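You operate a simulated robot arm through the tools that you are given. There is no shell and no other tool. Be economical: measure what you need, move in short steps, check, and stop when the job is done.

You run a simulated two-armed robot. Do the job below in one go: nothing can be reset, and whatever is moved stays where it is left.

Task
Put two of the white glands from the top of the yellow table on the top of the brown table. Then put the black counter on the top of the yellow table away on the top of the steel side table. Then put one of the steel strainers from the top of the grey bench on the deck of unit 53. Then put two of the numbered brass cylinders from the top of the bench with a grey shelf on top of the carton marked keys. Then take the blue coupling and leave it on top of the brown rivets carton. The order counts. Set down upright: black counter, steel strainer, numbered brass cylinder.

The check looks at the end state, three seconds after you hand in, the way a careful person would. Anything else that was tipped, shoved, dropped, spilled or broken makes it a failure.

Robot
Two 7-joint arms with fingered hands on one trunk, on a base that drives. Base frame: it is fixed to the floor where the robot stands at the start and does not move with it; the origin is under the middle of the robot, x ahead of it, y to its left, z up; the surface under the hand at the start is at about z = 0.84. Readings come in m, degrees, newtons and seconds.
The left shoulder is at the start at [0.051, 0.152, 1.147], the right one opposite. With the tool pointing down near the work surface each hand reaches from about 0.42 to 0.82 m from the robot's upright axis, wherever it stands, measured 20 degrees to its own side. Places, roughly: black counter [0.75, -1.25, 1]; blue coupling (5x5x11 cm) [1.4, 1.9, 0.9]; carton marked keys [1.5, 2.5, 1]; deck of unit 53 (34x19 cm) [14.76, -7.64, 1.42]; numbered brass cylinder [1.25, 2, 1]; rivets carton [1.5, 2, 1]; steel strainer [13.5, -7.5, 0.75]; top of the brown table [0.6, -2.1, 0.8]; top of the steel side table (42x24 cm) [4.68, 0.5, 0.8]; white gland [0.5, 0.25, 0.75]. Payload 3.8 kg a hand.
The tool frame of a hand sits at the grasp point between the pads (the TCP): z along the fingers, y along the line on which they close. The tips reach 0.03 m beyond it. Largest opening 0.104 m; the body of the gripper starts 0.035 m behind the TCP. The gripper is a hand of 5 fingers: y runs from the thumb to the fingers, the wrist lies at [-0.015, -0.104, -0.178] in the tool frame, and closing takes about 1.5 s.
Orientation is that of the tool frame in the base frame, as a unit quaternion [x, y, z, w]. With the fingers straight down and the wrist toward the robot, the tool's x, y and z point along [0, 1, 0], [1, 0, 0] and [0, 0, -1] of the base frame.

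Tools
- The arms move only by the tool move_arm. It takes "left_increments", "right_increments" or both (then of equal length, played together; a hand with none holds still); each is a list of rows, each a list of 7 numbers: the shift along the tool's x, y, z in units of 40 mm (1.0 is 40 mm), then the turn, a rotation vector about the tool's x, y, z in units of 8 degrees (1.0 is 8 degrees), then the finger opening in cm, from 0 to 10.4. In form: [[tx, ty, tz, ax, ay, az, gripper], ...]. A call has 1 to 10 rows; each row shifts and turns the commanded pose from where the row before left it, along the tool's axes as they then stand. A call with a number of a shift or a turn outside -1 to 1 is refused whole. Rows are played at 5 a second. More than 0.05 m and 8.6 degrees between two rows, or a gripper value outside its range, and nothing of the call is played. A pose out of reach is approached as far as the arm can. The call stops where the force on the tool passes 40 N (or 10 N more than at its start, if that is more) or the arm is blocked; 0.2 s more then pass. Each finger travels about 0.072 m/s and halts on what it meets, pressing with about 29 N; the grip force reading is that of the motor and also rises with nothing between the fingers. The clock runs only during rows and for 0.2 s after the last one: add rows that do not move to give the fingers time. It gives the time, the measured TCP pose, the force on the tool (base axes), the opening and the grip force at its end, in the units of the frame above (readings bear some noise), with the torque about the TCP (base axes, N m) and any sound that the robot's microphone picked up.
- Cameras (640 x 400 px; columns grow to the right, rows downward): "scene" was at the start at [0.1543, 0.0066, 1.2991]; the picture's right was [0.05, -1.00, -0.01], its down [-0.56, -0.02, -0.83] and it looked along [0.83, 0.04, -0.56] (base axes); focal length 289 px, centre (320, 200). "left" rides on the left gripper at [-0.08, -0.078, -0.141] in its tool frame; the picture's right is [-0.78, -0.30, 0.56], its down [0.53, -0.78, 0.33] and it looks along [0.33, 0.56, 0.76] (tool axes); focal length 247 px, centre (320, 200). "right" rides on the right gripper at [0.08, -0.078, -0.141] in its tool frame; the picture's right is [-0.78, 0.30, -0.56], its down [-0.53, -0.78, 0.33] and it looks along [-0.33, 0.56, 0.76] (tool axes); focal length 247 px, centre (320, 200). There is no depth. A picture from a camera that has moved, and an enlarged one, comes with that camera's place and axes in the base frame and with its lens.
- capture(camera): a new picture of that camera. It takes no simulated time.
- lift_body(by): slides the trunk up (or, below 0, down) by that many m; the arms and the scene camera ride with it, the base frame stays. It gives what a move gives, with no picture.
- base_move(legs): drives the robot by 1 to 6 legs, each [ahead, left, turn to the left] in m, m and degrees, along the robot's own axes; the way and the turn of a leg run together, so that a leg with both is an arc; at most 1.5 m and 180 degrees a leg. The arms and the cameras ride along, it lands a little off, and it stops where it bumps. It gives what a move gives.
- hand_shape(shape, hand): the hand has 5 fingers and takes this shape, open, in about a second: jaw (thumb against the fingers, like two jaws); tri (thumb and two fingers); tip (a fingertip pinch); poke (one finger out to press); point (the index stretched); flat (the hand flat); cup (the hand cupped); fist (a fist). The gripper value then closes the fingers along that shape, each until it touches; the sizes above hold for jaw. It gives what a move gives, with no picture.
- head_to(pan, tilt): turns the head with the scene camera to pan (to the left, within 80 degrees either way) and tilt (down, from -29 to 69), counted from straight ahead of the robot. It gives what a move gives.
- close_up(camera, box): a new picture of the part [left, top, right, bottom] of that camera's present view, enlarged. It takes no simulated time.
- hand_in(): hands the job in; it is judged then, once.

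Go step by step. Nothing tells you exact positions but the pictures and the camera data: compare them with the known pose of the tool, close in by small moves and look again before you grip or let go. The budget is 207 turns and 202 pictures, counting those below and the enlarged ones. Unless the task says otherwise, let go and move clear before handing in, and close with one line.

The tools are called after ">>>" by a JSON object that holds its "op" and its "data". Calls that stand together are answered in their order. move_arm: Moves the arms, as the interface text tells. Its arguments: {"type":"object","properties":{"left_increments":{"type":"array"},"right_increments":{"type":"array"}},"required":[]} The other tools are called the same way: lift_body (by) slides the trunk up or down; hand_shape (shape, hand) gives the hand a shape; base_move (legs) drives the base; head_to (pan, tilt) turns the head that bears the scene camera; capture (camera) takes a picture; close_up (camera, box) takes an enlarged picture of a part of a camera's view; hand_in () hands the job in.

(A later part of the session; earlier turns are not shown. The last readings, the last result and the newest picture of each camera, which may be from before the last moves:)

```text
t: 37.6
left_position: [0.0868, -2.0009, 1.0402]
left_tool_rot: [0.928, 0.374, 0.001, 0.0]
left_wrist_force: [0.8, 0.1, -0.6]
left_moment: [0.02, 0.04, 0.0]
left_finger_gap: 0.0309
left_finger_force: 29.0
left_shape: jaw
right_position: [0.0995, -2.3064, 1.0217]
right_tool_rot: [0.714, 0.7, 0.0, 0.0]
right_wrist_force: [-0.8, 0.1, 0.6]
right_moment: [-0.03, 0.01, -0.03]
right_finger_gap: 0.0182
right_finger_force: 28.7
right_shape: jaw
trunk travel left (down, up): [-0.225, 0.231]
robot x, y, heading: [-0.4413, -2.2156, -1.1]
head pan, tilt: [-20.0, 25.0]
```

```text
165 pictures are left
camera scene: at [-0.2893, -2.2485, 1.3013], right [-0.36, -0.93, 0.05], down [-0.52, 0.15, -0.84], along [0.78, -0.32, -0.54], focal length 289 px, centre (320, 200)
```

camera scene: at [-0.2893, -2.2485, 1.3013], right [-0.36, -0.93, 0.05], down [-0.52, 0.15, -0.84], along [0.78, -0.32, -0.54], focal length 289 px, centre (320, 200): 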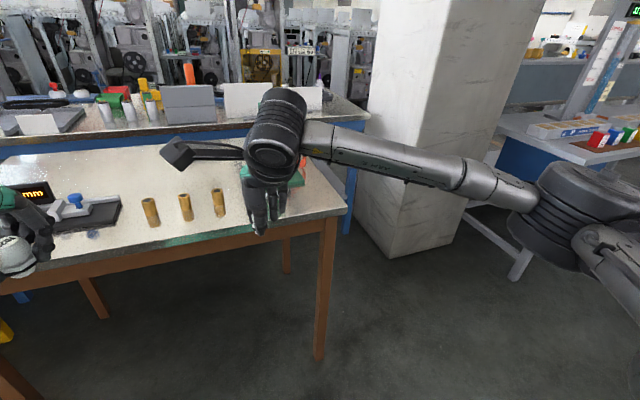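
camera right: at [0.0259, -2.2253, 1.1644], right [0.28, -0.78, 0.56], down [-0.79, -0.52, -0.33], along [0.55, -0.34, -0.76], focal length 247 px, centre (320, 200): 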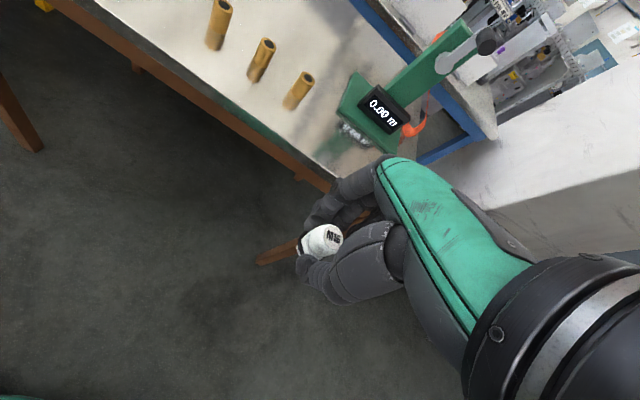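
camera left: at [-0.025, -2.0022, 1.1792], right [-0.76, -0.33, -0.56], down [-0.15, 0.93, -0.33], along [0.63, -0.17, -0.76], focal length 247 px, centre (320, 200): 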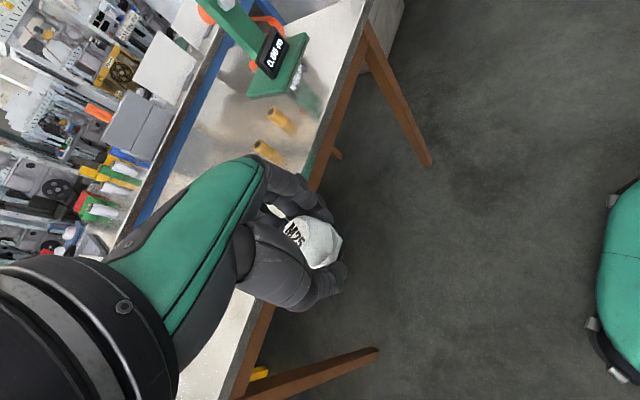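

A tall green height gauge stands at about (0.6, -2.45), so I'll shift left to keep the right arm clear of it. The back-middle of the table behind the tubes looks free.

>>> {"op": "base_move", "data": {"legs": [[0, 0.3, 1.1], [0.38, 0, 0]]}}

>>> {"op": "head_to", "data": {"pan": -5, "tilt": 35}}

>>> {"op": "capture", "data": {"camera": "scene"}}

```text
t: 41.7
left_position: [0.4626, -1.6927, 1.0395]
left_tool_rot: [0.924, 0.382, 0.0, 0.0]
left_wrist_force: [0.6, -0.6, -0.6]
left_moment: [-0.01, -0.03, 0.0]
left_finger_gap: 0.0309
left_finger_force: 29.4
left_shape: jaw
right_position: [0.4823, -1.9973, 1.0231]
right_tool_rot: [0.708, 0.707, 0.0, 0.001]
right_wrist_force: [-0.9, -0.1, 1.5]
right_moment: [0.01, 0.01, 0.01]
right_finger_gap: 0.0181
right_finger_force: 29.3
right_shape: jaw
trunk travel left (down, up): [-0.225, 0.231]
robot x, y, heading: [-0.0584, -1.9157, -0.3]
head pan, tilt: [-20.0, 25.0]
```

```text
t: 42.5
left_position: [0.4639, -1.693, 1.0391]
left_tool_rot: [0.924, 0.382, 0.0, -0.001]
left_wrist_force: [-0.8, 0.2, -0.2]
left_moment: [0.0, 0.02, 0.03]
left_finger_gap: 0.031
left_finger_force: 28.9
left_shape: jaw
right_position: [0.4838, -1.9977, 1.0228]
right_tool_rot: [0.708, 0.706, 0.0, 0.001]
right_wrist_force: [0.6, 0.9, -0.4]
right_moment: [-0.01, 0.02, 0.01]
right_finger_gap: 0.018
right_finger_force: 28.6
right_shape: jaw
trunk travel left (down, up): [-0.225, 0.231]
robot x, y, heading: [-0.0592, -1.9185, -0.1]
head pan, tilt: [-5.0, 35.0]
```

```text
164 pictures are left
camera scene: at [0.0913, -1.9224, 1.2855], right [-0.09, -1.0, 0.01], down [-0.68, 0.05, -0.73], along [0.73, -0.07, -0.68], focal length 289 px, centre (320, 200)
```

scene: 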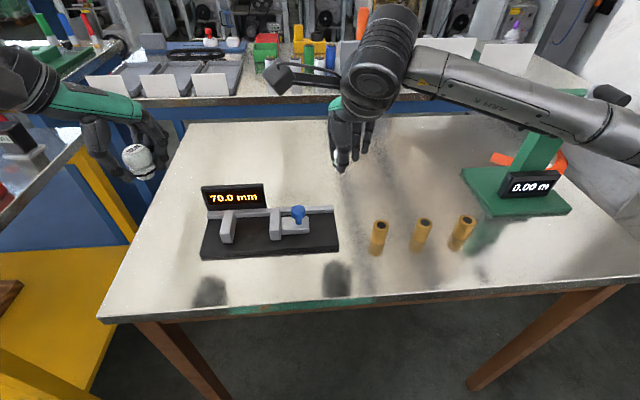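

The back of the table behind the caliper is free. I'll put M16 at about (0.68, -2.05) with the right hand first.

>>> {"op": "move_arm", "data": {"right_increments": [[-0.26, 0.98, 0, 0, 0, 0, 0.5], [-0.26, 0.98, 0, 0, 0, 0, 0.5], [-0.26, 0.98, 0, 0, 0, 0, 0.5], [-0.26, 0.98, 0, 0, 0, 0, 0.5], [-0.26, 0.98, 0, 0, 0, 0, 0.5], [0, 0, 1, 0, 0, 0, 0.5], [0, 0, 1, 0, 0, 0, 0.5], [0, 0, 1, 0, 0, 0, 0.5], [0, 0, 0.8, 0, 0, 0, 0.5]]}}

>>> {"op": "capture", "data": {"camera": "right"}}

>>> {"op": "capture", "data": {"camera": "scene"}}

```text
t: 44.5
left_position: [0.4603, -1.6923, 1.042]
left_tool_rot: [0.924, 0.382, 0.001, 0.001]
left_wrist_force: [-0.6, -0.6, -0.3]
left_moment: [-0.02, -0.02, 0.02]
left_finger_gap: 0.0309
left_finger_force: 28.8
left_shape: jaw
right_position: [0.6752, -2.0501, 0.8778]
right_tool_rot: [0.708, 0.706, 0.004, 0.002]
right_wrist_force: [4.2, -1.0, 12.1]
right_moment: [0.0, -0.25, 0.0]
right_finger_gap: 0.0189
right_finger_force: 29.3
right_shape: jaw
trunk travel left (down, up): [-0.225, 0.231]
robot x, y, heading: [-0.056, -1.9144, -0.2]
head pan, tilt: [-5.0, 35.0]
```

```text
163 pictures are left
camera right: at [0.5994, -1.9709, 1.0174], right [0.29, -0.78, 0.56], down [-0.78, -0.53, -0.34], along [0.56, -0.33, -0.76], focal length 247 px, centre (320, 200)
```

right: 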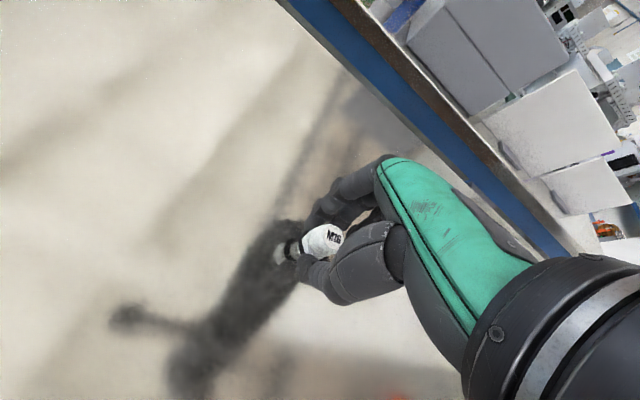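

```text
162 pictures are left
camera scene: at [0.0875, -1.9222, 1.2864], right [-0.09, -1.0, 0.01], down [-0.68, 0.05, -0.73], along [0.73, -0.07, -0.68], focal length 289 px, centre (320, 200)
```

scene: 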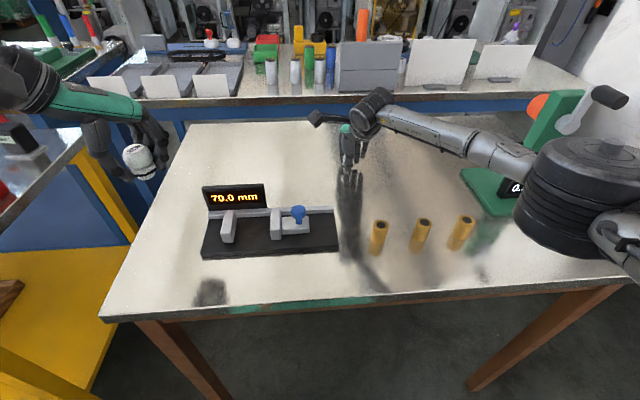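

M16 is touching the table (12 N upward). I'll release it and raise the hand straight up.

>>> {"op": "move_arm", "data": {"right_increments": [[0, 0, -0.12, 0, 0, 0, 0.5], [0, 0, 0, 0, 0, 0, 2.5], [0, 0, 0, 0, 0, 0, 4], [0, 0, 0, 0, 0, 0, 5.5], [0, 0, 0, 0, 0, 0, 5.5], [0, 0, -0.5, 0, 0, 0, 5.5], [0, 0, -1, 0, 0, 0, 5.5], [0, 0, -1, 0, 0, 0, 5.5], [0, 0, -1, 0, 0, 0, 5.5]]}}

>>> {"op": "close_up", "data": {"camera": "scene", "box": [260, 100, 500, 250]}}

>>> {"op": "capture", "data": {"camera": "right"}}

```text
t: 46.5
left_position: [0.4618, -1.6933, 1.0392]
left_tool_rot: [0.924, 0.382, -0.001, 0.0]
left_wrist_force: [-0.4, 0.6, 0.2]
left_moment: [0.0, 0.01, -0.03]
left_finger_gap: 0.0306
left_finger_force: 29.3
left_shape: jaw
right_position: [0.6769, -2.0489, 1.0157]
right_tool_rot: [0.708, 0.706, -0.001, 0.0]
right_wrist_force: [0.4, -0.7, -0.2]
right_moment: [-0.01, 0.02, 0.0]
right_finger_gap: 0.0546
right_finger_force: 0.0
right_shape: jaw
trunk travel left (down, up): [-0.225, 0.231]
robot x, y, heading: [-0.0541, -1.9135, -0.0]
head pan, tilt: [-5.0, 35.0]
```

```text
2.67 times, centred on (380, 175) of scene
camera zoom: at [0.0904, -1.9221, 1.2856], right [-0.09, -1.0, 0.01], down [-0.68, 0.05, -0.73], along [0.73, -0.07, -0.68], focal length 771 px, centre (160, 267)
```

zoom: 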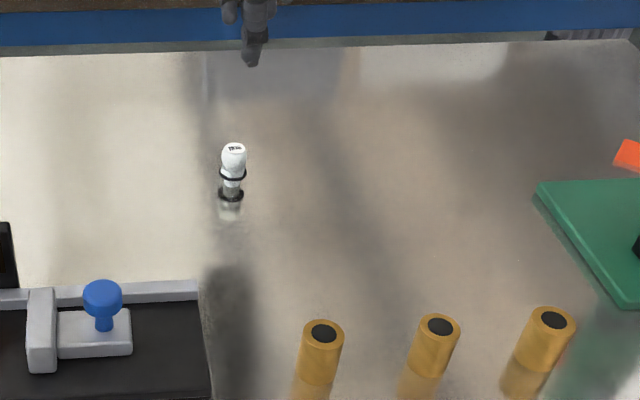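

```text
160 pictures are left
camera right: at [0.6019, -1.9701, 1.1564], right [0.29, -0.78, 0.56], down [-0.78, -0.53, -0.33], along [0.55, -0.34, -0.76], focal length 247 px, centre (320, 200)
```

right: 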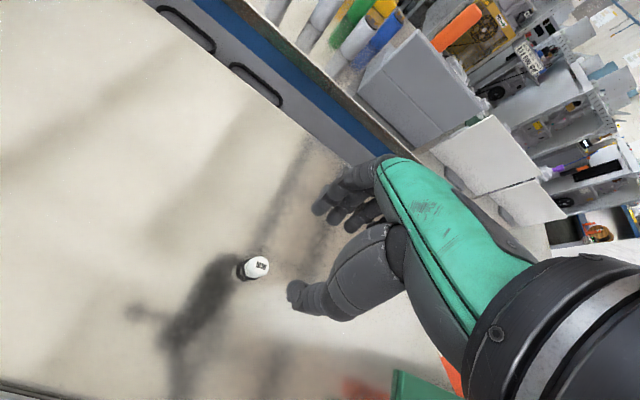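

M16 stands on the brown table. I'll retract the right hand while the left brings M25 to about (0.70, -1.86).

>>> {"op": "move_arm", "data": {"right_increments": [[0.2, -0.98, 0, 0, 0, 0, 6], [0.2, -0.98, 0, 0, 0, 0, 6], [0.2, -0.98, 0, 0, 0, 0, 6], [0.2, -0.98, 0, 0, 0, 0, 6], [0.2, -0.98, 0, 0, 0, 0, 6], [0, 0, 0, 0, 0, 0, 6], [0, 0, 0, 0, 0, 0, 6], [0, 0, 0, 0, 0, 0, 6]], "left_increments": [[0.157, 0.895, 0, 0, 0, 0, 1.8], [0.157, 0.895, 0, 0, 0, 0, 1.8], [0.157, 0.895, 0, 0, 0, 0, 1.8], [0.157, 0.895, 0, 0, 0, 0, 1.8], [0.157, 0.895, 0, 0, 0, 0, 1.8], [0.157, 0.895, 0, 0, 0, 0, 1.8], [0.157, 0.895, 0, 0, 0, 0, 1.8], [0.157, 0.895, 0, 0, 0, 0, 1.8]]}}

>>> {"op": "move_arm", "data": {"left_increments": [[0, 0, 0.95, 0, 0, 0, 1.8], [0, 0, 0.95, 0, 0, 0, 1.8], [0, 0, 0.95, 0, 0, 0, 1.8], [0, 0, 0.5, 0, 0, 0, 1.8]]}}

>>> {"op": "capture", "data": {"camera": "scene"}}

>>> {"op": "capture", "data": {"camera": "left"}}

```text
t: 48.3
left_position: [0.6701, -1.8551, 1.0332]
left_tool_rot: [0.924, 0.382, 0.0, -0.001]
left_wrist_force: [-0.3, -0.4, -0.5]
left_moment: [0.0, -0.02, -0.01]
left_finger_gap: 0.0309
left_finger_force: 28.9
left_shape: jaw
left hand out of reach, approached as far as the arm can: row 8
right_position: [0.4837, -2.0088, 1.0163]
right_tool_rot: [0.709, 0.705, 0.0, 0.0]
right_wrist_force: [-0.7, -0.6, 0.0]
right_moment: [0.0, 0.0, 0.01]
right_finger_gap: 0.0596
right_finger_force: 0.0
right_shape: jaw
trunk travel left (down, up): [-0.225, 0.231]
robot x, y, heading: [-0.0568, -1.916, -0.0]
head pan, tilt: [-5.0, 35.0]
```

```text
t: 49.3
left_position: [0.6723, -1.8581, 0.8958]
left_tool_rot: [0.924, 0.382, 0.0, 0.0]
left_wrist_force: [0.4, 0.6, -0.6]
left_moment: [0.0, -0.02, 0.0]
left_finger_gap: 0.031
left_finger_force: 29.5
left_shape: jaw
right_position: [0.4842, -2.0095, 1.016]
right_tool_rot: [0.708, 0.706, 0.0, 0.001]
right_wrist_force: [-0.1, 0.3, -0.2]
right_moment: [-0.02, -0.02, -0.02]
right_finger_gap: 0.0594
right_finger_force: 0.0
right_shape: jaw
trunk travel left (down, up): [-0.225, 0.231]
robot x, y, heading: [-0.0581, -1.9188, -0.1]
head pan, tilt: [-5.0, 35.0]
```

```text
159 pictures are left
camera scene: at [0.0911, -1.9229, 1.2855], right [-0.09, -1.0, 0.01], down [-0.68, 0.05, -0.73], along [0.73, -0.07, -0.68], focal length 289 px, centre (320, 200)
```

scene: 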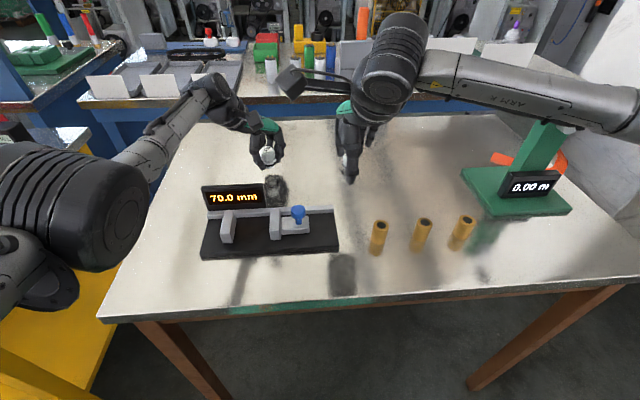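

```text
158 pictures are left
camera left: at [0.5595, -1.8606, 1.0352], right [-0.76, -0.34, -0.56], down [-0.17, 0.93, -0.33], along [0.63, -0.16, -0.76], focal length 247 px, centre (320, 200)
```

left: 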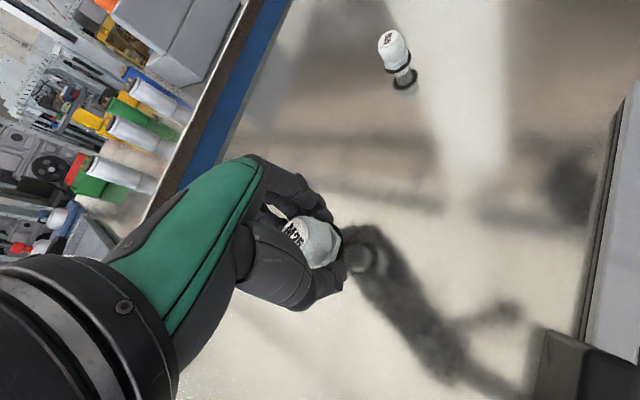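

The spot is clear, so I'll lower in small steps until contact.

>>> {"op": "move_arm", "data": {"left_increments": [[0, 0, 0.25, 0, 0, 0, 1.8], [0, 0, 0.15, 0, 0, 0, 1.8], [0, 0, 0.1, 0, 0, 0, 1.8]]}}

```text
t: 50.1
left_position: [0.6669, -1.8565, 0.8757]
left_tool_rot: [0.924, 0.382, 0.001, 0.001]
left_wrist_force: [-0.4, 0.1, -0.9]
left_moment: [-0.01, 0.01, -0.02]
left_finger_gap: 0.031
left_finger_force: 29.1
left_shape: jaw
right_position: [0.4845, -2.0094, 1.017]
right_tool_rot: [0.708, 0.706, 0.0, -0.001]
right_wrist_force: [-0.1, -0.3, 0.6]
right_moment: [0.04, 0.0, 0.02]
right_finger_gap: 0.0597
right_finger_force: 0.0
right_shape: jaw
trunk travel left (down, up): [-0.225, 0.231]
robot x, y, heading: [-0.0558, -1.916, -0.1]
head pan, tilt: [-5.0, 35.0]
```

>>> {"op": "move_arm", "data": {"left_increments": [[0, 0, 0.1, 0, 0, 0, 1.8], [0, 0, 0.1, 0, 0, 0, 1.8]]}}

>>> {"op": "close_up", "data": {"camera": "left", "box": [200, 170, 440, 320]}}

```text
t: 50.7
left_position: [0.6666, -1.8561, 0.8705]
left_tool_rot: [0.924, 0.382, 0.0, 0.0]
left_wrist_force: [-0.5, -1.0, 5.9]
left_moment: [-0.04, 0.0, 0.0]
left_finger_gap: 0.0295
left_finger_force: 28.8
left_shape: jaw
left hand out of reach, approached as far as the arm can: row 2
right_position: [0.4833, -2.0094, 1.016]
right_tool_rot: [0.708, 0.706, 0.0, 0.0]
right_wrist_force: [0.4, -0.2, -0.3]
right_moment: [-0.03, 0.04, -0.01]
right_finger_gap: 0.0594
right_finger_force: 0.1
right_shape: jaw
trunk travel left (down, up): [-0.225, 0.231]
robot x, y, heading: [-0.0607, -1.9187, -0.1]
head pan, tilt: [-5.0, 35.0]
```

```text
2.67 times, centred on (320, 245) of left
camera zoom: at [0.5552, -1.8589, 1.01], right [-0.76, -0.34, -0.56], down [-0.17, 0.93, -0.33], along [0.63, -0.16, -0.76], focal length 659 px, centre (320, 80)
```

zoom: 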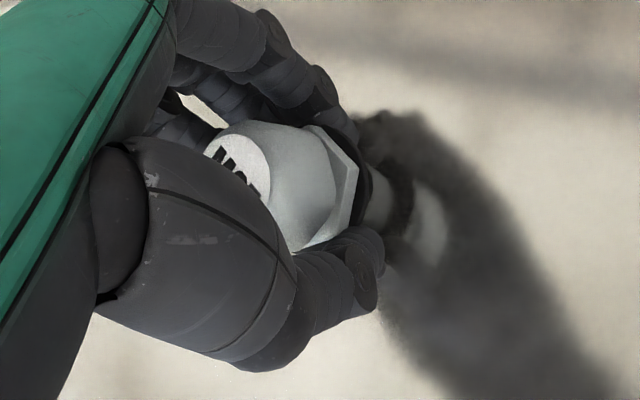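

Contact at about 6 N and M25 is on the table, so I'll release and lift.

>>> {"op": "move_arm", "data": {"left_increments": [[0, 0, 0, 0, 0, 0, 3.5], [0, 0, 0, 0, 0, 0, 5], [0, 0, 0, 0, 0, 0, 6.5], [0, 0, 0, 0, 0, 0, 6.5], [0, 0, -0.5, 0, 0, 0, 6.5], [0, 0, -1, 0, 0, 0, 6.5], [0, 0, -1, 0, 0, 0, 6.5], [0, 0, -1, 0, 0, 0, 6.5], [0, 0, -1, 0, 0, 0, 6.5]]}}

>>> {"op": "capture", "data": {"camera": "left"}}

>>> {"op": "capture", "data": {"camera": "scene"}}

```text
t: 52.7
left_position: [0.6692, -1.8574, 1.0494]
left_tool_rot: [0.925, 0.381, 0.0, 0.0]
left_wrist_force: [-0.7, -0.6, 0.1]
left_moment: [-0.01, 0.0, 0.01]
left_finger_gap: 0.0645
left_finger_force: 0.1
left_shape: jaw
left hand out of reach, approached as far as the arm can: row 6
right_position: [0.4836, -2.0085, 1.0165]
right_tool_rot: [0.708, 0.706, 0.0, 0.0]
right_wrist_force: [-0.2, -0.2, 0.0]
right_moment: [-0.04, -0.02, -0.01]
right_finger_gap: 0.0596
right_finger_force: 0.1
right_shape: jaw
trunk travel left (down, up): [-0.225, 0.231]
robot x, y, heading: [-0.0568, -1.9172, -0.2]
head pan, tilt: [-5.0, 35.0]
```

```text
156 pictures are left
camera left: at [0.5583, -1.86, 1.1884], right [-0.76, -0.34, -0.56], down [-0.17, 0.93, -0.33], along [0.63, -0.16, -0.76], focal length 247 px, centre (320, 200)
```

left: 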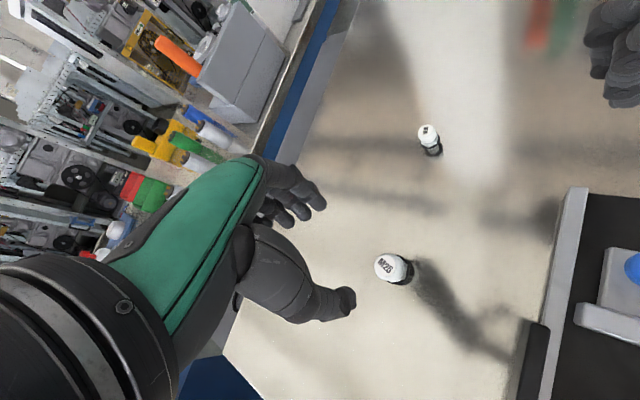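

```text
155 pictures are left
camera scene: at [0.0907, -1.9227, 1.2856], right [-0.09, -1.0, 0.01], down [-0.68, 0.05, -0.73], along [0.73, -0.07, -0.68], focal length 289 px, centre (320, 200)
```

scene: 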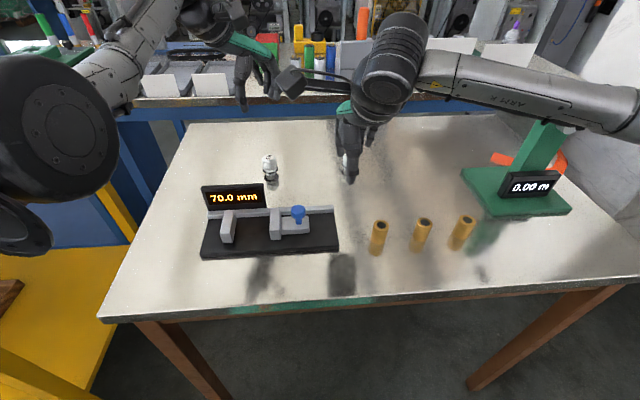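

Both glands stand on the brown table. I'll retract the left arm, back up and look at the right end of the yellow table for the black counter.

>>> {"op": "move_arm", "data": {"left_increments": [[-0.157, -0.895, 0, 0, 0, 0, 9], [-0.157, -0.895, 0, 0, 0, 0, 9], [-0.157, -0.895, 0, 0, 0, 0, 9], [-0.157, -0.895, 0, 0, 0, 0, 9], [-0.157, -0.895, 0, 0, 0, 0, 9], [-0.157, -0.895, 0, 0, 0, 0, 9]]}}

>>> {"op": "base_move", "data": {"legs": [[-0.42, 0, 0], [0, 0.75, 0]]}}

>>> {"op": "head_to", "data": {"pan": 0, "tilt": 28}}

>>> {"op": "capture", "data": {"camera": "scene"}}

```text
t: 54.1
left_position: [0.4919, -1.7284, 1.0494]
left_tool_rot: [0.924, 0.382, -0.001, 0.0]
left_wrist_force: [0.1, -0.5, 0.0]
left_moment: [0.0, -0.06, 0.0]
left_finger_gap: 0.0899
left_finger_force: 0.1
left_shape: jaw
right_position: [0.4844, -2.0093, 1.0163]
right_tool_rot: [0.709, 0.706, -0.001, 0.0]
right_wrist_force: [0.4, 0.1, 0.2]
right_moment: [0.03, 0.01, 0.02]
right_finger_gap: 0.0597
right_finger_force: 0.1
right_shape: jaw
trunk travel left (down, up): [-0.225, 0.231]
robot x, y, heading: [-0.0554, -1.9178, 0.1]
head pan, tilt: [-5.0, 35.0]
```

```text
t: 60.3
left_position: [0.0658, -0.9835, 1.0477]
left_tool_rot: [0.922, 0.387, 0.0, 0.0]
left_wrist_force: [0.7, 0.3, 0.4]
left_moment: [0.02, 0.01, 0.0]
left_finger_gap: 0.0898
left_finger_force: 0.0
left_shape: jaw
right_position: [0.0581, -1.2625, 1.016]
right_tool_rot: [0.705, 0.71, -0.001, 0.0]
right_wrist_force: [1.2, -0.4, -0.1]
right_moment: [0.01, 0.01, 0.03]
right_finger_gap: 0.0596
right_finger_force: 0.0
right_shape: jaw
trunk travel left (down, up): [-0.225, 0.231]
robot x, y, heading: [-0.4849, -1.1795, 0.6]
head pan, tilt: [-5.0, 35.0]
```

```text
t: 61.0
left_position: [0.0649, -0.9838, 1.049]
left_tool_rot: [0.922, 0.386, 0.0, 0.0]
left_wrist_force: [1.2, 0.1, -0.4]
left_moment: [0.02, 0.0, 0.01]
left_finger_gap: 0.0897
left_finger_force: 0.1
left_shape: jaw
right_position: [0.0596, -1.2641, 1.0162]
right_tool_rot: [0.704, 0.71, 0.001, 0.0]
right_wrist_force: [-0.2, 0.3, -0.1]
right_moment: [-0.01, -0.02, -0.02]
right_finger_gap: 0.0597
right_finger_force: 0.0
right_shape: jaw
trunk travel left (down, up): [-0.225, 0.231]
robot x, y, heading: [-0.4823, -1.1763, 0.6]
head pan, tilt: [0.0, 28.0]
```

```text
154 pictures are left
camera scene: at [-0.3306, -1.1729, 1.2959], right [0.01, -1.0, 0.0], down [-0.59, 0.0, -0.81], along [0.81, 0.01, -0.59], focal length 289 px, centre (320, 200)
```

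scene: 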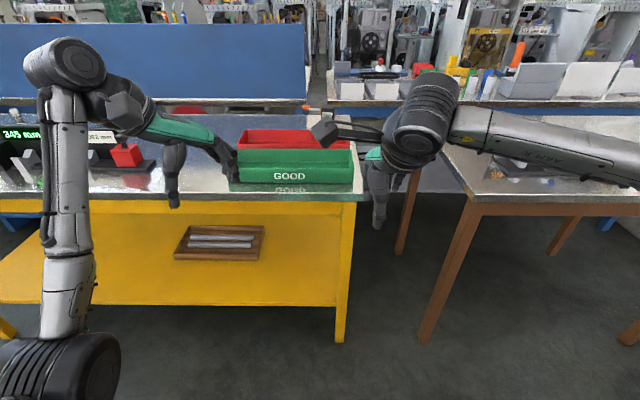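

>>> {"op": "close_up", "data": {"camera": "scene", "box": [200, 80, 400, 205]}}

>>> {"op": "close_up", "data": {"camera": "scene", "box": [0, 90, 200, 215]}}

```text
3.20 times, centred on (300, 142) of scene
camera zoom: at [-0.3306, -1.1729, 1.2959], right [0.01, -1.0, 0.0], down [-0.59, 0.0, -0.81], along [0.81, 0.01, -0.59], focal length 925 px, centre (384, 384)
```

zoom: 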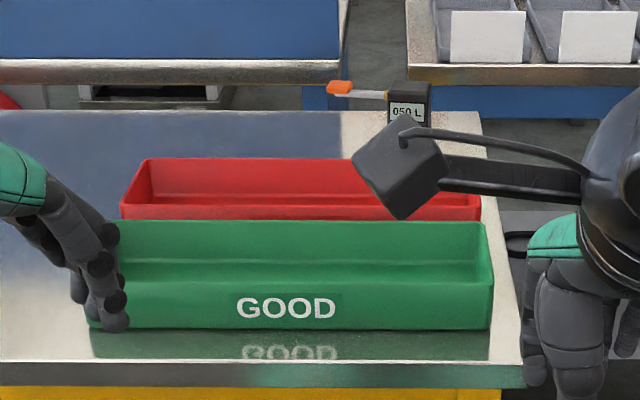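

```text
3.20 times, centred on (100, 152) of scene
camera zoom: at [-0.3306, -1.1729, 1.2959], right [0.01, -1.0, 0.0], down [-0.59, 0.0, -0.81], along [0.81, 0.01, -0.59], focal length 925 px, centre (1024, 352)
```

zoom: 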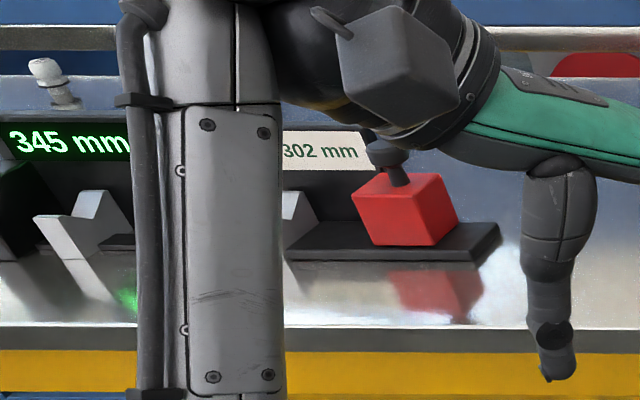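

The black counter, reading "050 L" with an orange lever to its left, stands behind the red tray near (0.8, -1.19). I'll drive up to the table so the right hand can reach it.

>>> {"op": "base_move", "data": {"legs": [[0, 0.22, -0.6], [0.48, 0, 0]]}}

>>> {"op": "head_to", "data": {"pan": -18, "tilt": 32}}

>>> {"op": "capture", "data": {"camera": "scene"}}

>>> {"op": "capture", "data": {"camera": "right"}}

```text
t: 65.1
left_position: [0.5423, -0.7797, 1.0497]
left_tool_rot: [0.926, 0.378, 0.0, 0.0]
left_wrist_force: [0.2, 0.4, -0.2]
left_moment: [0.0, -0.01, 0.02]
left_finger_gap: 0.0896
left_finger_force: 0.0
left_shape: jaw
right_position: [0.5293, -1.0589, 1.0167]
right_tool_rot: [0.711, 0.703, 0.0, 0.0]
right_wrist_force: [0.0, -0.3, -0.2]
right_moment: [-0.01, 0.0, 0.0]
right_finger_gap: 0.0596
right_finger_force: 0.1
right_shape: jaw
trunk travel left (down, up): [-0.225, 0.231]
robot x, y, heading: [-0.0123, -0.9617, -0.7]
head pan, tilt: [0.0, 28.0]
```

```text
t: 65.9
left_position: [0.5427, -0.7786, 1.0483]
left_tool_rot: [0.926, 0.377, 0.001, 0.0]
left_wrist_force: [0.1, 0.3, -0.1]
left_moment: [-0.03, 0.01, -0.02]
left_finger_gap: 0.0898
left_finger_force: 0.1
left_shape: jaw
right_position: [0.5303, -1.0586, 1.0158]
right_tool_rot: [0.711, 0.703, 0.0, 0.0]
right_wrist_force: [-0.6, 0.1, 0.2]
right_moment: [0.0, 0.01, -0.03]
right_finger_gap: 0.0595
right_finger_force: 0.1
right_shape: jaw
trunk travel left (down, up): [-0.225, 0.231]
robot x, y, heading: [-0.0084, -0.9631, -0.7]
head pan, tilt: [-18.0, 32.0]
```

```text
151 pictures are left
camera scene: at [0.1357, -0.9883, 1.2905], right [-0.32, -0.95, 0.04], down [-0.62, 0.17, -0.77], along [0.72, -0.27, -0.64], focal length 289 px, centre (320, 200)
```

scene: 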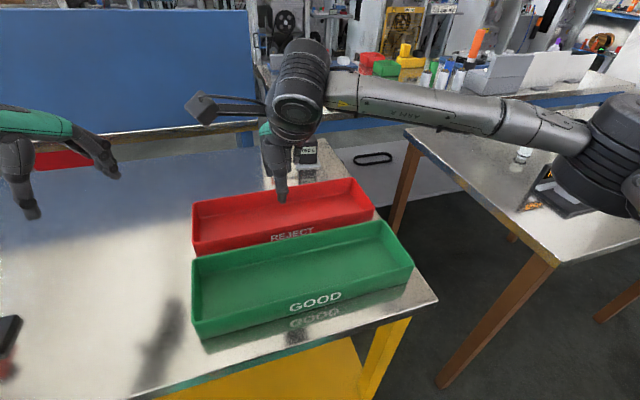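

```text
150 pictures are left
camera right: at [0.4551, -0.9787, 1.1574], right [0.29, -0.78, 0.56], down [-0.78, -0.53, -0.33], along [0.55, -0.34, -0.76], focal length 247 px, centre (320, 200)
```

right: 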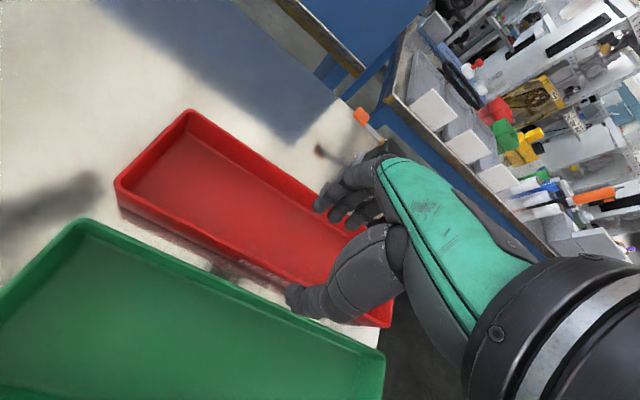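

>>> {"op": "move_arm", "data": {"right_increments": [[1, 0, 0, 0, 0, 0, 9], [1, 0, -0.5, 0, 0, 0, 9], [1, 0, -0.5, 0, 0, 0, 9], [0.5, 0, -0.5, 0, 0, 0, 9]]}}

>>> {"op": "close_up", "data": {"camera": "scene", "box": [200, 80, 440, 230]}}

>>> {"op": "capture", "data": {"camera": "right"}}

```text
t: 66.9
left_position: [0.5421, -0.777, 1.0481]
left_tool_rot: [0.926, 0.378, 0.0, 0.0]
left_wrist_force: [-0.5, 0.2, -0.1]
left_moment: [-0.02, 0.02, -0.01]
left_finger_gap: 0.0898
left_finger_force: 0.1
left_shape: jaw
right_position: [0.5318, -0.9165, 1.0739]
right_tool_rot: [0.711, 0.703, 0.0, 0.0]
right_wrist_force: [0.2, -0.1, 0.4]
right_moment: [0.01, 0.01, -0.01]
right_finger_gap: 0.0899
right_finger_force: 0.1
right_shape: jaw
trunk travel left (down, up): [-0.225, 0.231]
robot x, y, heading: [-0.0092, -0.9607, -0.3]
head pan, tilt: [-18.0, 32.0]
```

```text
2.67 times, centred on (320, 155) of scene
camera zoom: at [0.1355, -0.9876, 1.2905], right [-0.32, -0.95, 0.04], down [-0.62, 0.17, -0.77], along [0.72, -0.27, -0.64], focal length 771 px, centre (320, 320)
```

zoom: 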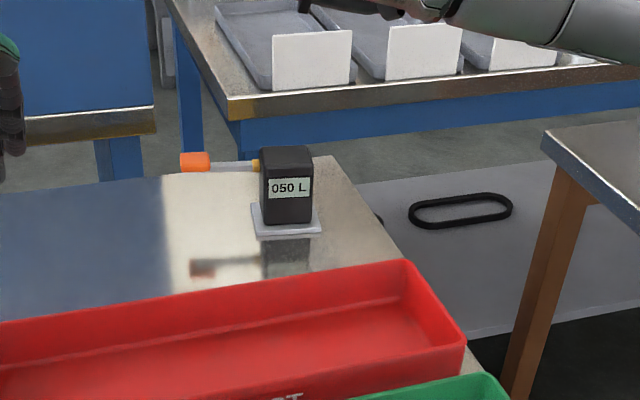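

```text
148 pictures are left
camera right: at [0.4569, -0.8368, 1.2158], right [0.29, -0.78, 0.56], down [-0.78, -0.53, -0.33], along [0.55, -0.34, -0.76], focal length 247 px, centre (320, 200)
```

right: 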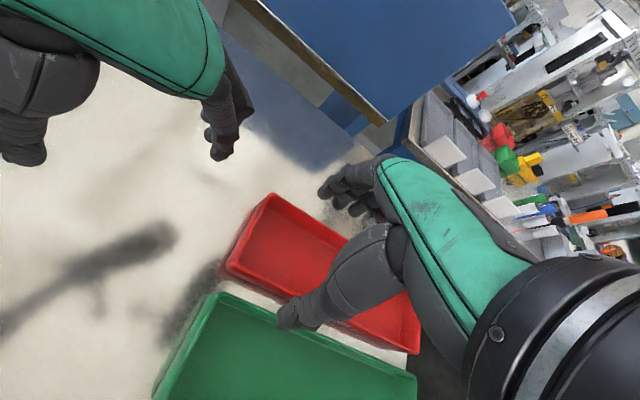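

The counter body spans about x 0.79–0.83, y -1.22 to -1.16, top at z 0.917, with its lever on the +y side. I'll creep forward 5 cm and then come down with the right hand, thumb on the display side.

>>> {"op": "base_move", "data": {"legs": [[0.05, -0.04, 0.4]]}}

>>> {"op": "close_up", "data": {"camera": "scene", "box": [200, 80, 440, 230]}}

```text
t: 67.9
left_position: [0.5906, -0.8141, 1.0489]
left_tool_rot: [0.924, 0.382, 0.001, 0.001]
left_wrist_force: [-0.5, -0.7, -1.0]
left_moment: [0.02, -0.01, -0.02]
left_finger_gap: 0.0898
left_finger_force: 0.0
left_shape: jaw
right_position: [0.5808, -0.9538, 1.0752]
right_tool_rot: [0.709, 0.705, 0.001, 0.0]
right_wrist_force: [0.6, 0.0, 0.0]
right_moment: [-0.02, -0.02, -0.01]
right_finger_gap: 0.0899
right_finger_force: 0.0
right_shape: jaw
trunk travel left (down, up): [-0.225, 0.231]
robot x, y, heading: [0.0388, -0.9979, -0.5]
head pan, tilt: [-18.0, 32.0]
```

```text
2.67 times, centred on (320, 155) of scene
camera zoom: at [0.1844, -1.0269, 1.2908], right [-0.31, -0.95, 0.04], down [-0.62, 0.17, -0.77], along [0.72, -0.27, -0.64], focal length 771 px, centre (320, 320)
```

zoom: 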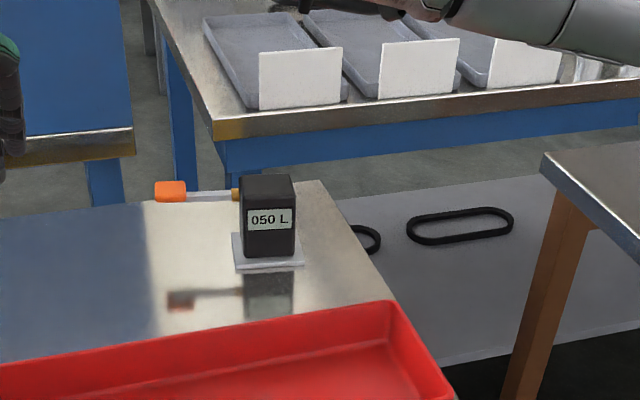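

>>> {"op": "move_arm", "data": {"right_increments": [[-0.87, 0.8, 0, 0, 0, 0, 9], [-0.87, 0.8, 0, 0, 0, 0, 9], [-0.87, 0.8, 0, 0, 0, 0, 9], [-0.87, 0.8, 0, 0, 0, 0, 9], [-0.87, 0.8, 0, 0, 0, 0, 8.5], [-0.87, 0.8, 0, 0, 0, 0, 8], [-0.87, 0.8, 0, 0, 0, 0, 8], [0, 0, 0.8, 0, 0, 0, 8], [0, 0, 0.8, 0, 0, 0, 8]]}}

>>> {"op": "capture", "data": {"camera": "right"}}

>>> {"op": "close_up", "data": {"camera": "scene", "box": [200, 80, 440, 230]}}

```text
t: 69.9
left_position: [0.5919, -0.8145, 1.0477]
left_tool_rot: [0.924, 0.382, 0.0, 0.0]
left_wrist_force: [0.4, 0.0, 0.3]
left_moment: [0.0, -0.03, -0.01]
left_finger_gap: 0.0899
left_finger_force: 0.0
left_shape: jaw
right_position: [0.8055, -1.197, 1.0108]
right_tool_rot: [0.708, 0.706, 0.0, 0.0]
right_wrist_force: [0.1, -0.5, -0.2]
right_moment: [-0.01, -0.01, -0.01]
right_finger_gap: 0.0801
right_finger_force: 0.1
right_shape: jaw
trunk travel left (down, up): [-0.225, 0.231]
robot x, y, heading: [0.0387, -1.0025, -0.5]
head pan, tilt: [-18.0, 32.0]
```

```text
146 pictures are left
camera right: at [0.7293, -1.1191, 1.1522], right [0.29, -0.78, 0.56], down [-0.78, -0.53, -0.33], along [0.56, -0.33, -0.76], focal length 247 px, centre (320, 200)
```

right: 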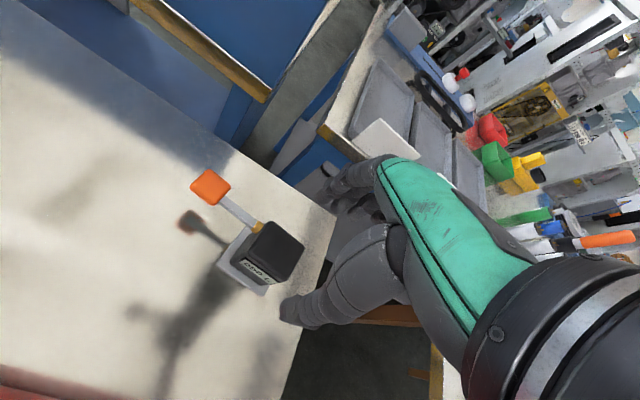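

```text
2.67 times, centred on (320, 155) of scene
camera zoom: at [0.1861, -1.0281, 1.2904], right [-0.31, -0.95, 0.04], down [-0.62, 0.17, -0.77], along [0.72, -0.26, -0.64], focal length 771 px, centre (320, 320)
```

zoom: 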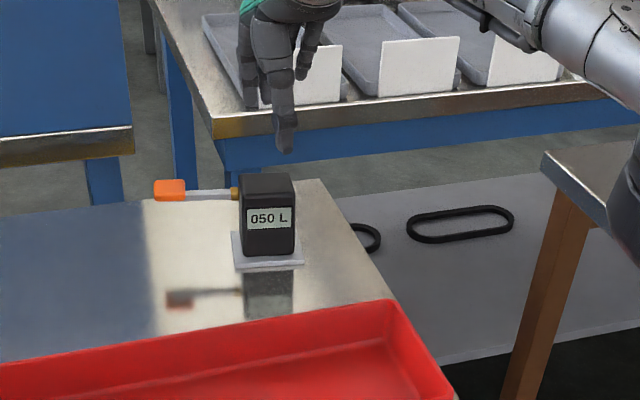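

>>> {"op": "move_arm", "data": {"right_increments": [[0, 0.2, 0.8, 0, 0, 0, 8], [0, 0, 0.8, 0, 0, 0, 8], [0, 0, 0.8, 0, 0, 0, 8], [0, 0, 0.5, 0, 0, 0, 8]]}}

>>> {"op": "close_up", "data": {"camera": "right", "box": [200, 150, 440, 300]}}

>>> {"op": "close_up", "data": {"camera": "scene", "box": [240, 100, 360, 175]}}

```text
t: 70.9
left_position: [0.5909, -0.815, 1.0487]
left_tool_rot: [0.924, 0.382, 0.0, 0.0]
left_wrist_force: [1.1, -0.6, -0.1]
left_moment: [0.0, 0.0, 0.0]
left_finger_gap: 0.0899
left_finger_force: 0.1
left_shape: jaw
right_position: [0.8126, -1.1978, 0.8949]
right_tool_rot: [0.708, 0.706, 0.001, 0.001]
right_wrist_force: [-0.8, 0.5, -0.5]
right_moment: [-0.02, 0.03, 0.03]
right_finger_gap: 0.0802
right_finger_force: 0.0
right_shape: jaw
trunk travel left (down, up): [-0.225, 0.231]
robot x, y, heading: [0.0383, -1.0019, -0.3]
head pan, tilt: [-18.0, 32.0]
```

```text
2.67 times, centred on (320, 225) of right
camera zoom: at [0.7366, -1.1183, 1.0353], right [0.29, -0.78, 0.56], down [-0.78, -0.53, -0.33], along [0.56, -0.34, -0.76], focal length 659 px, centre (320, 133)
```

zoom: 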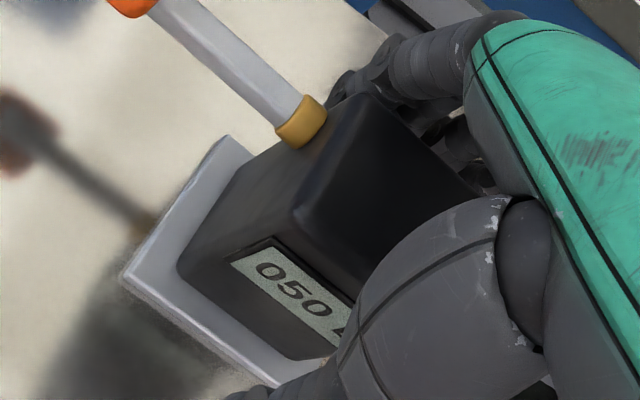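

```text
5.33 times, centred on (300, 138) of scene
camera zoom: at [0.186, -1.0272, 1.2904], right [-0.31, -0.95, 0.04], down [-0.62, 0.17, -0.77], along [0.72, -0.26, -0.64], focal length 1541 px, centre (427, 533)
```

zoom: 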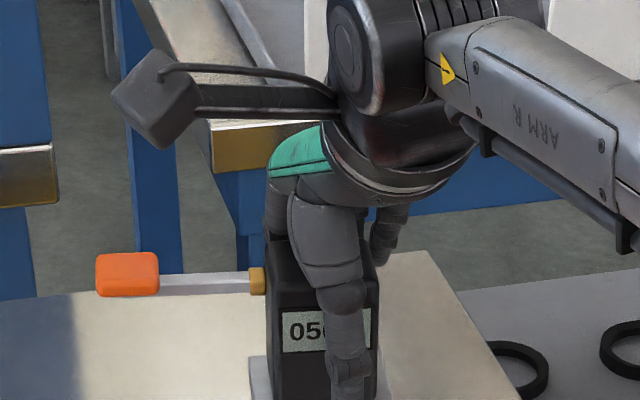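

The thumb sits about 1 cm right of the body's centre. I'll shift left a little and close.

>>> {"op": "move_arm", "data": {"right_increments": [[0.2, 0, 0, 0, 0, 0, 8], [0, 0, 0, 0, 0, 0, 6.5], [0, 0, 0, 0, 0, 0, 5.5], [0, 0, 0, 0, 0, 0, 4.5], [0, 0, 0, 0, 0, 0, 3.5], [0, 0, 0, 0, 0, 0, 2.5], [0, 0, 0, 0, 0, 0, 2.5], [0, 0, 0, 0, 0, 0, 2.5]]}}

>>> {"op": "close_up", "data": {"camera": "right", "box": [200, 150, 440, 300]}}

>>> {"op": "close_up", "data": {"camera": "scene", "box": [240, 100, 360, 175]}}

```text
t: 72.7
left_position: [0.5914, -0.8144, 1.0474]
left_tool_rot: [0.924, 0.382, 0.0, 0.0]
left_wrist_force: [0.1, -0.3, 0.0]
left_moment: [-0.01, -0.01, -0.02]
left_finger_gap: 0.0897
left_finger_force: 0.1
left_shape: jaw
right_position: [0.812, -1.1903, 0.8949]
right_tool_rot: [0.708, 0.706, 0.0, 0.0]
right_wrist_force: [-0.9, -0.7, -0.3]
right_moment: [-0.01, -0.02, 0.02]
right_finger_gap: 0.0402
right_finger_force: 28.5
right_shape: jaw
trunk travel left (down, up): [-0.225, 0.231]
robot x, y, heading: [0.0421, -0.9981, -0.2]
head pan, tilt: [-18.0, 32.0]
```

```text
2.67 times, centred on (320, 225) of right
camera zoom: at [0.7361, -1.1109, 1.0352], right [0.29, -0.78, 0.56], down [-0.78, -0.53, -0.33], along [0.55, -0.34, -0.76], focal length 659 px, centre (320, 133)
```

zoom: 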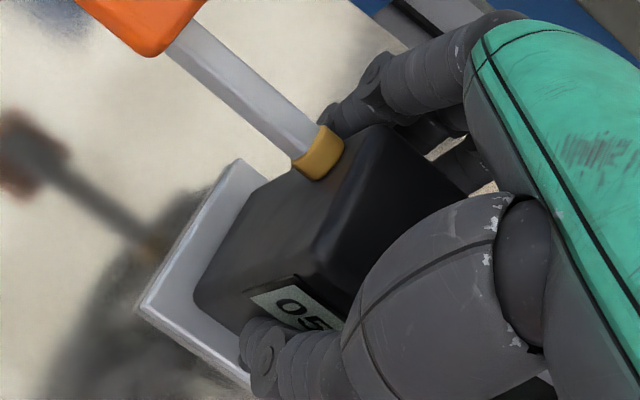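

```text
5.33 times, centred on (300, 138) of scene
camera zoom: at [0.1858, -1.0276, 1.2904], right [-0.31, -0.95, 0.04], down [-0.62, 0.17, -0.77], along [0.72, -0.26, -0.64], focal length 1541 px, centre (427, 533)
```

zoom: 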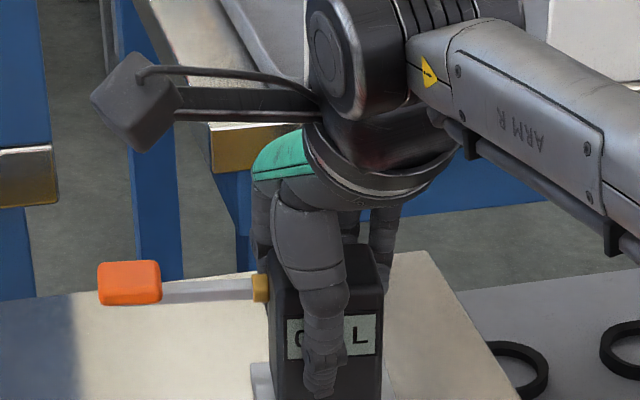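

Gripped at 40 mm. I'll lift it and pull the hand back.

>>> {"op": "move_arm", "data": {"right_increments": [[0, 0, -0.5, 0, 0, 0, 2.5], [0, 0, -1, 0, 0, 0, 2.5], [0, 0, -1, 0, 0, 0, 2.5], [0, 0, -1, 0, 0, 0, 2.5], [0, 0, -1, 0, 0, 0, 2.5], [0.3, -0.9, 0, 0, 0, 0, 2.5], [0.3, -0.9, 0, 0, 0, 0, 2.5], [0.3, -0.9, 0, 0, 0, 0, 2.5], [0.3, -0.9, 0, 0, 0, 0, 2.5], [0.3, -0.9, 0, 0, 0, 0, 2.5]]}}

>>> {"op": "capture", "data": {"camera": "right"}}

>>> {"op": "capture", "data": {"camera": "scene"}}

```text
t: 74.9
left_position: [0.5888, -0.8152, 1.0485]
left_tool_rot: [0.924, 0.382, 0.0, 0.001]
left_wrist_force: [0.0, 0.3, 0.3]
left_moment: [0.01, -0.03, -0.02]
left_finger_gap: 0.0896
left_finger_force: 0.2
left_shape: jaw
right_position: [0.6191, -1.1294, 1.0688]
right_tool_rot: [0.708, 0.706, 0.0, 0.0]
right_wrist_force: [-0.4, -0.3, -2.2]
right_moment: [0.02, 0.03, -0.02]
right_finger_gap: 0.0403
right_finger_force: 28.4
right_shape: jaw
right hand out of reach, approached as far as the arm can: row 5
trunk travel left (down, up): [-0.225, 0.231]
robot x, y, heading: [0.0385, -1.0056, -0.3]
head pan, tilt: [-18.0, 32.0]
```

```text
140 pictures are left
camera right: at [0.5439, -1.0501, 1.2109], right [0.29, -0.78, 0.56], down [-0.78, -0.53, -0.33], along [0.55, -0.34, -0.76], focal length 247 px, centre (320, 200)
```

right: 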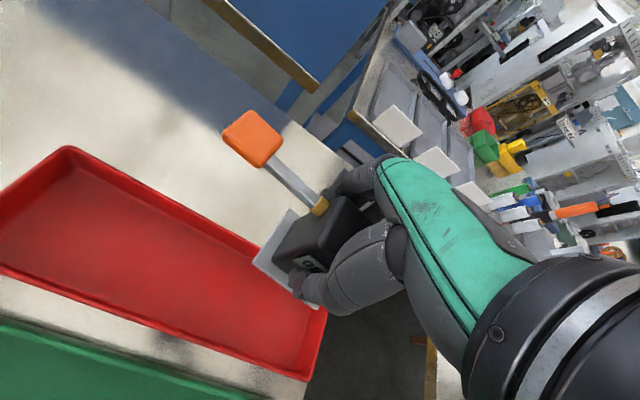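

```text
139 pictures are left
camera scene: at [0.185, -1.0273, 1.2906], right [-0.31, -0.95, 0.04], down [-0.62, 0.17, -0.77], along [0.72, -0.26, -0.64], focal length 289 px, centre (320, 200)
```

scene: 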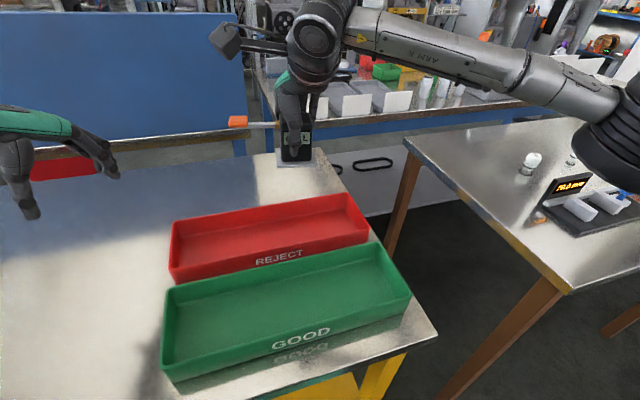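

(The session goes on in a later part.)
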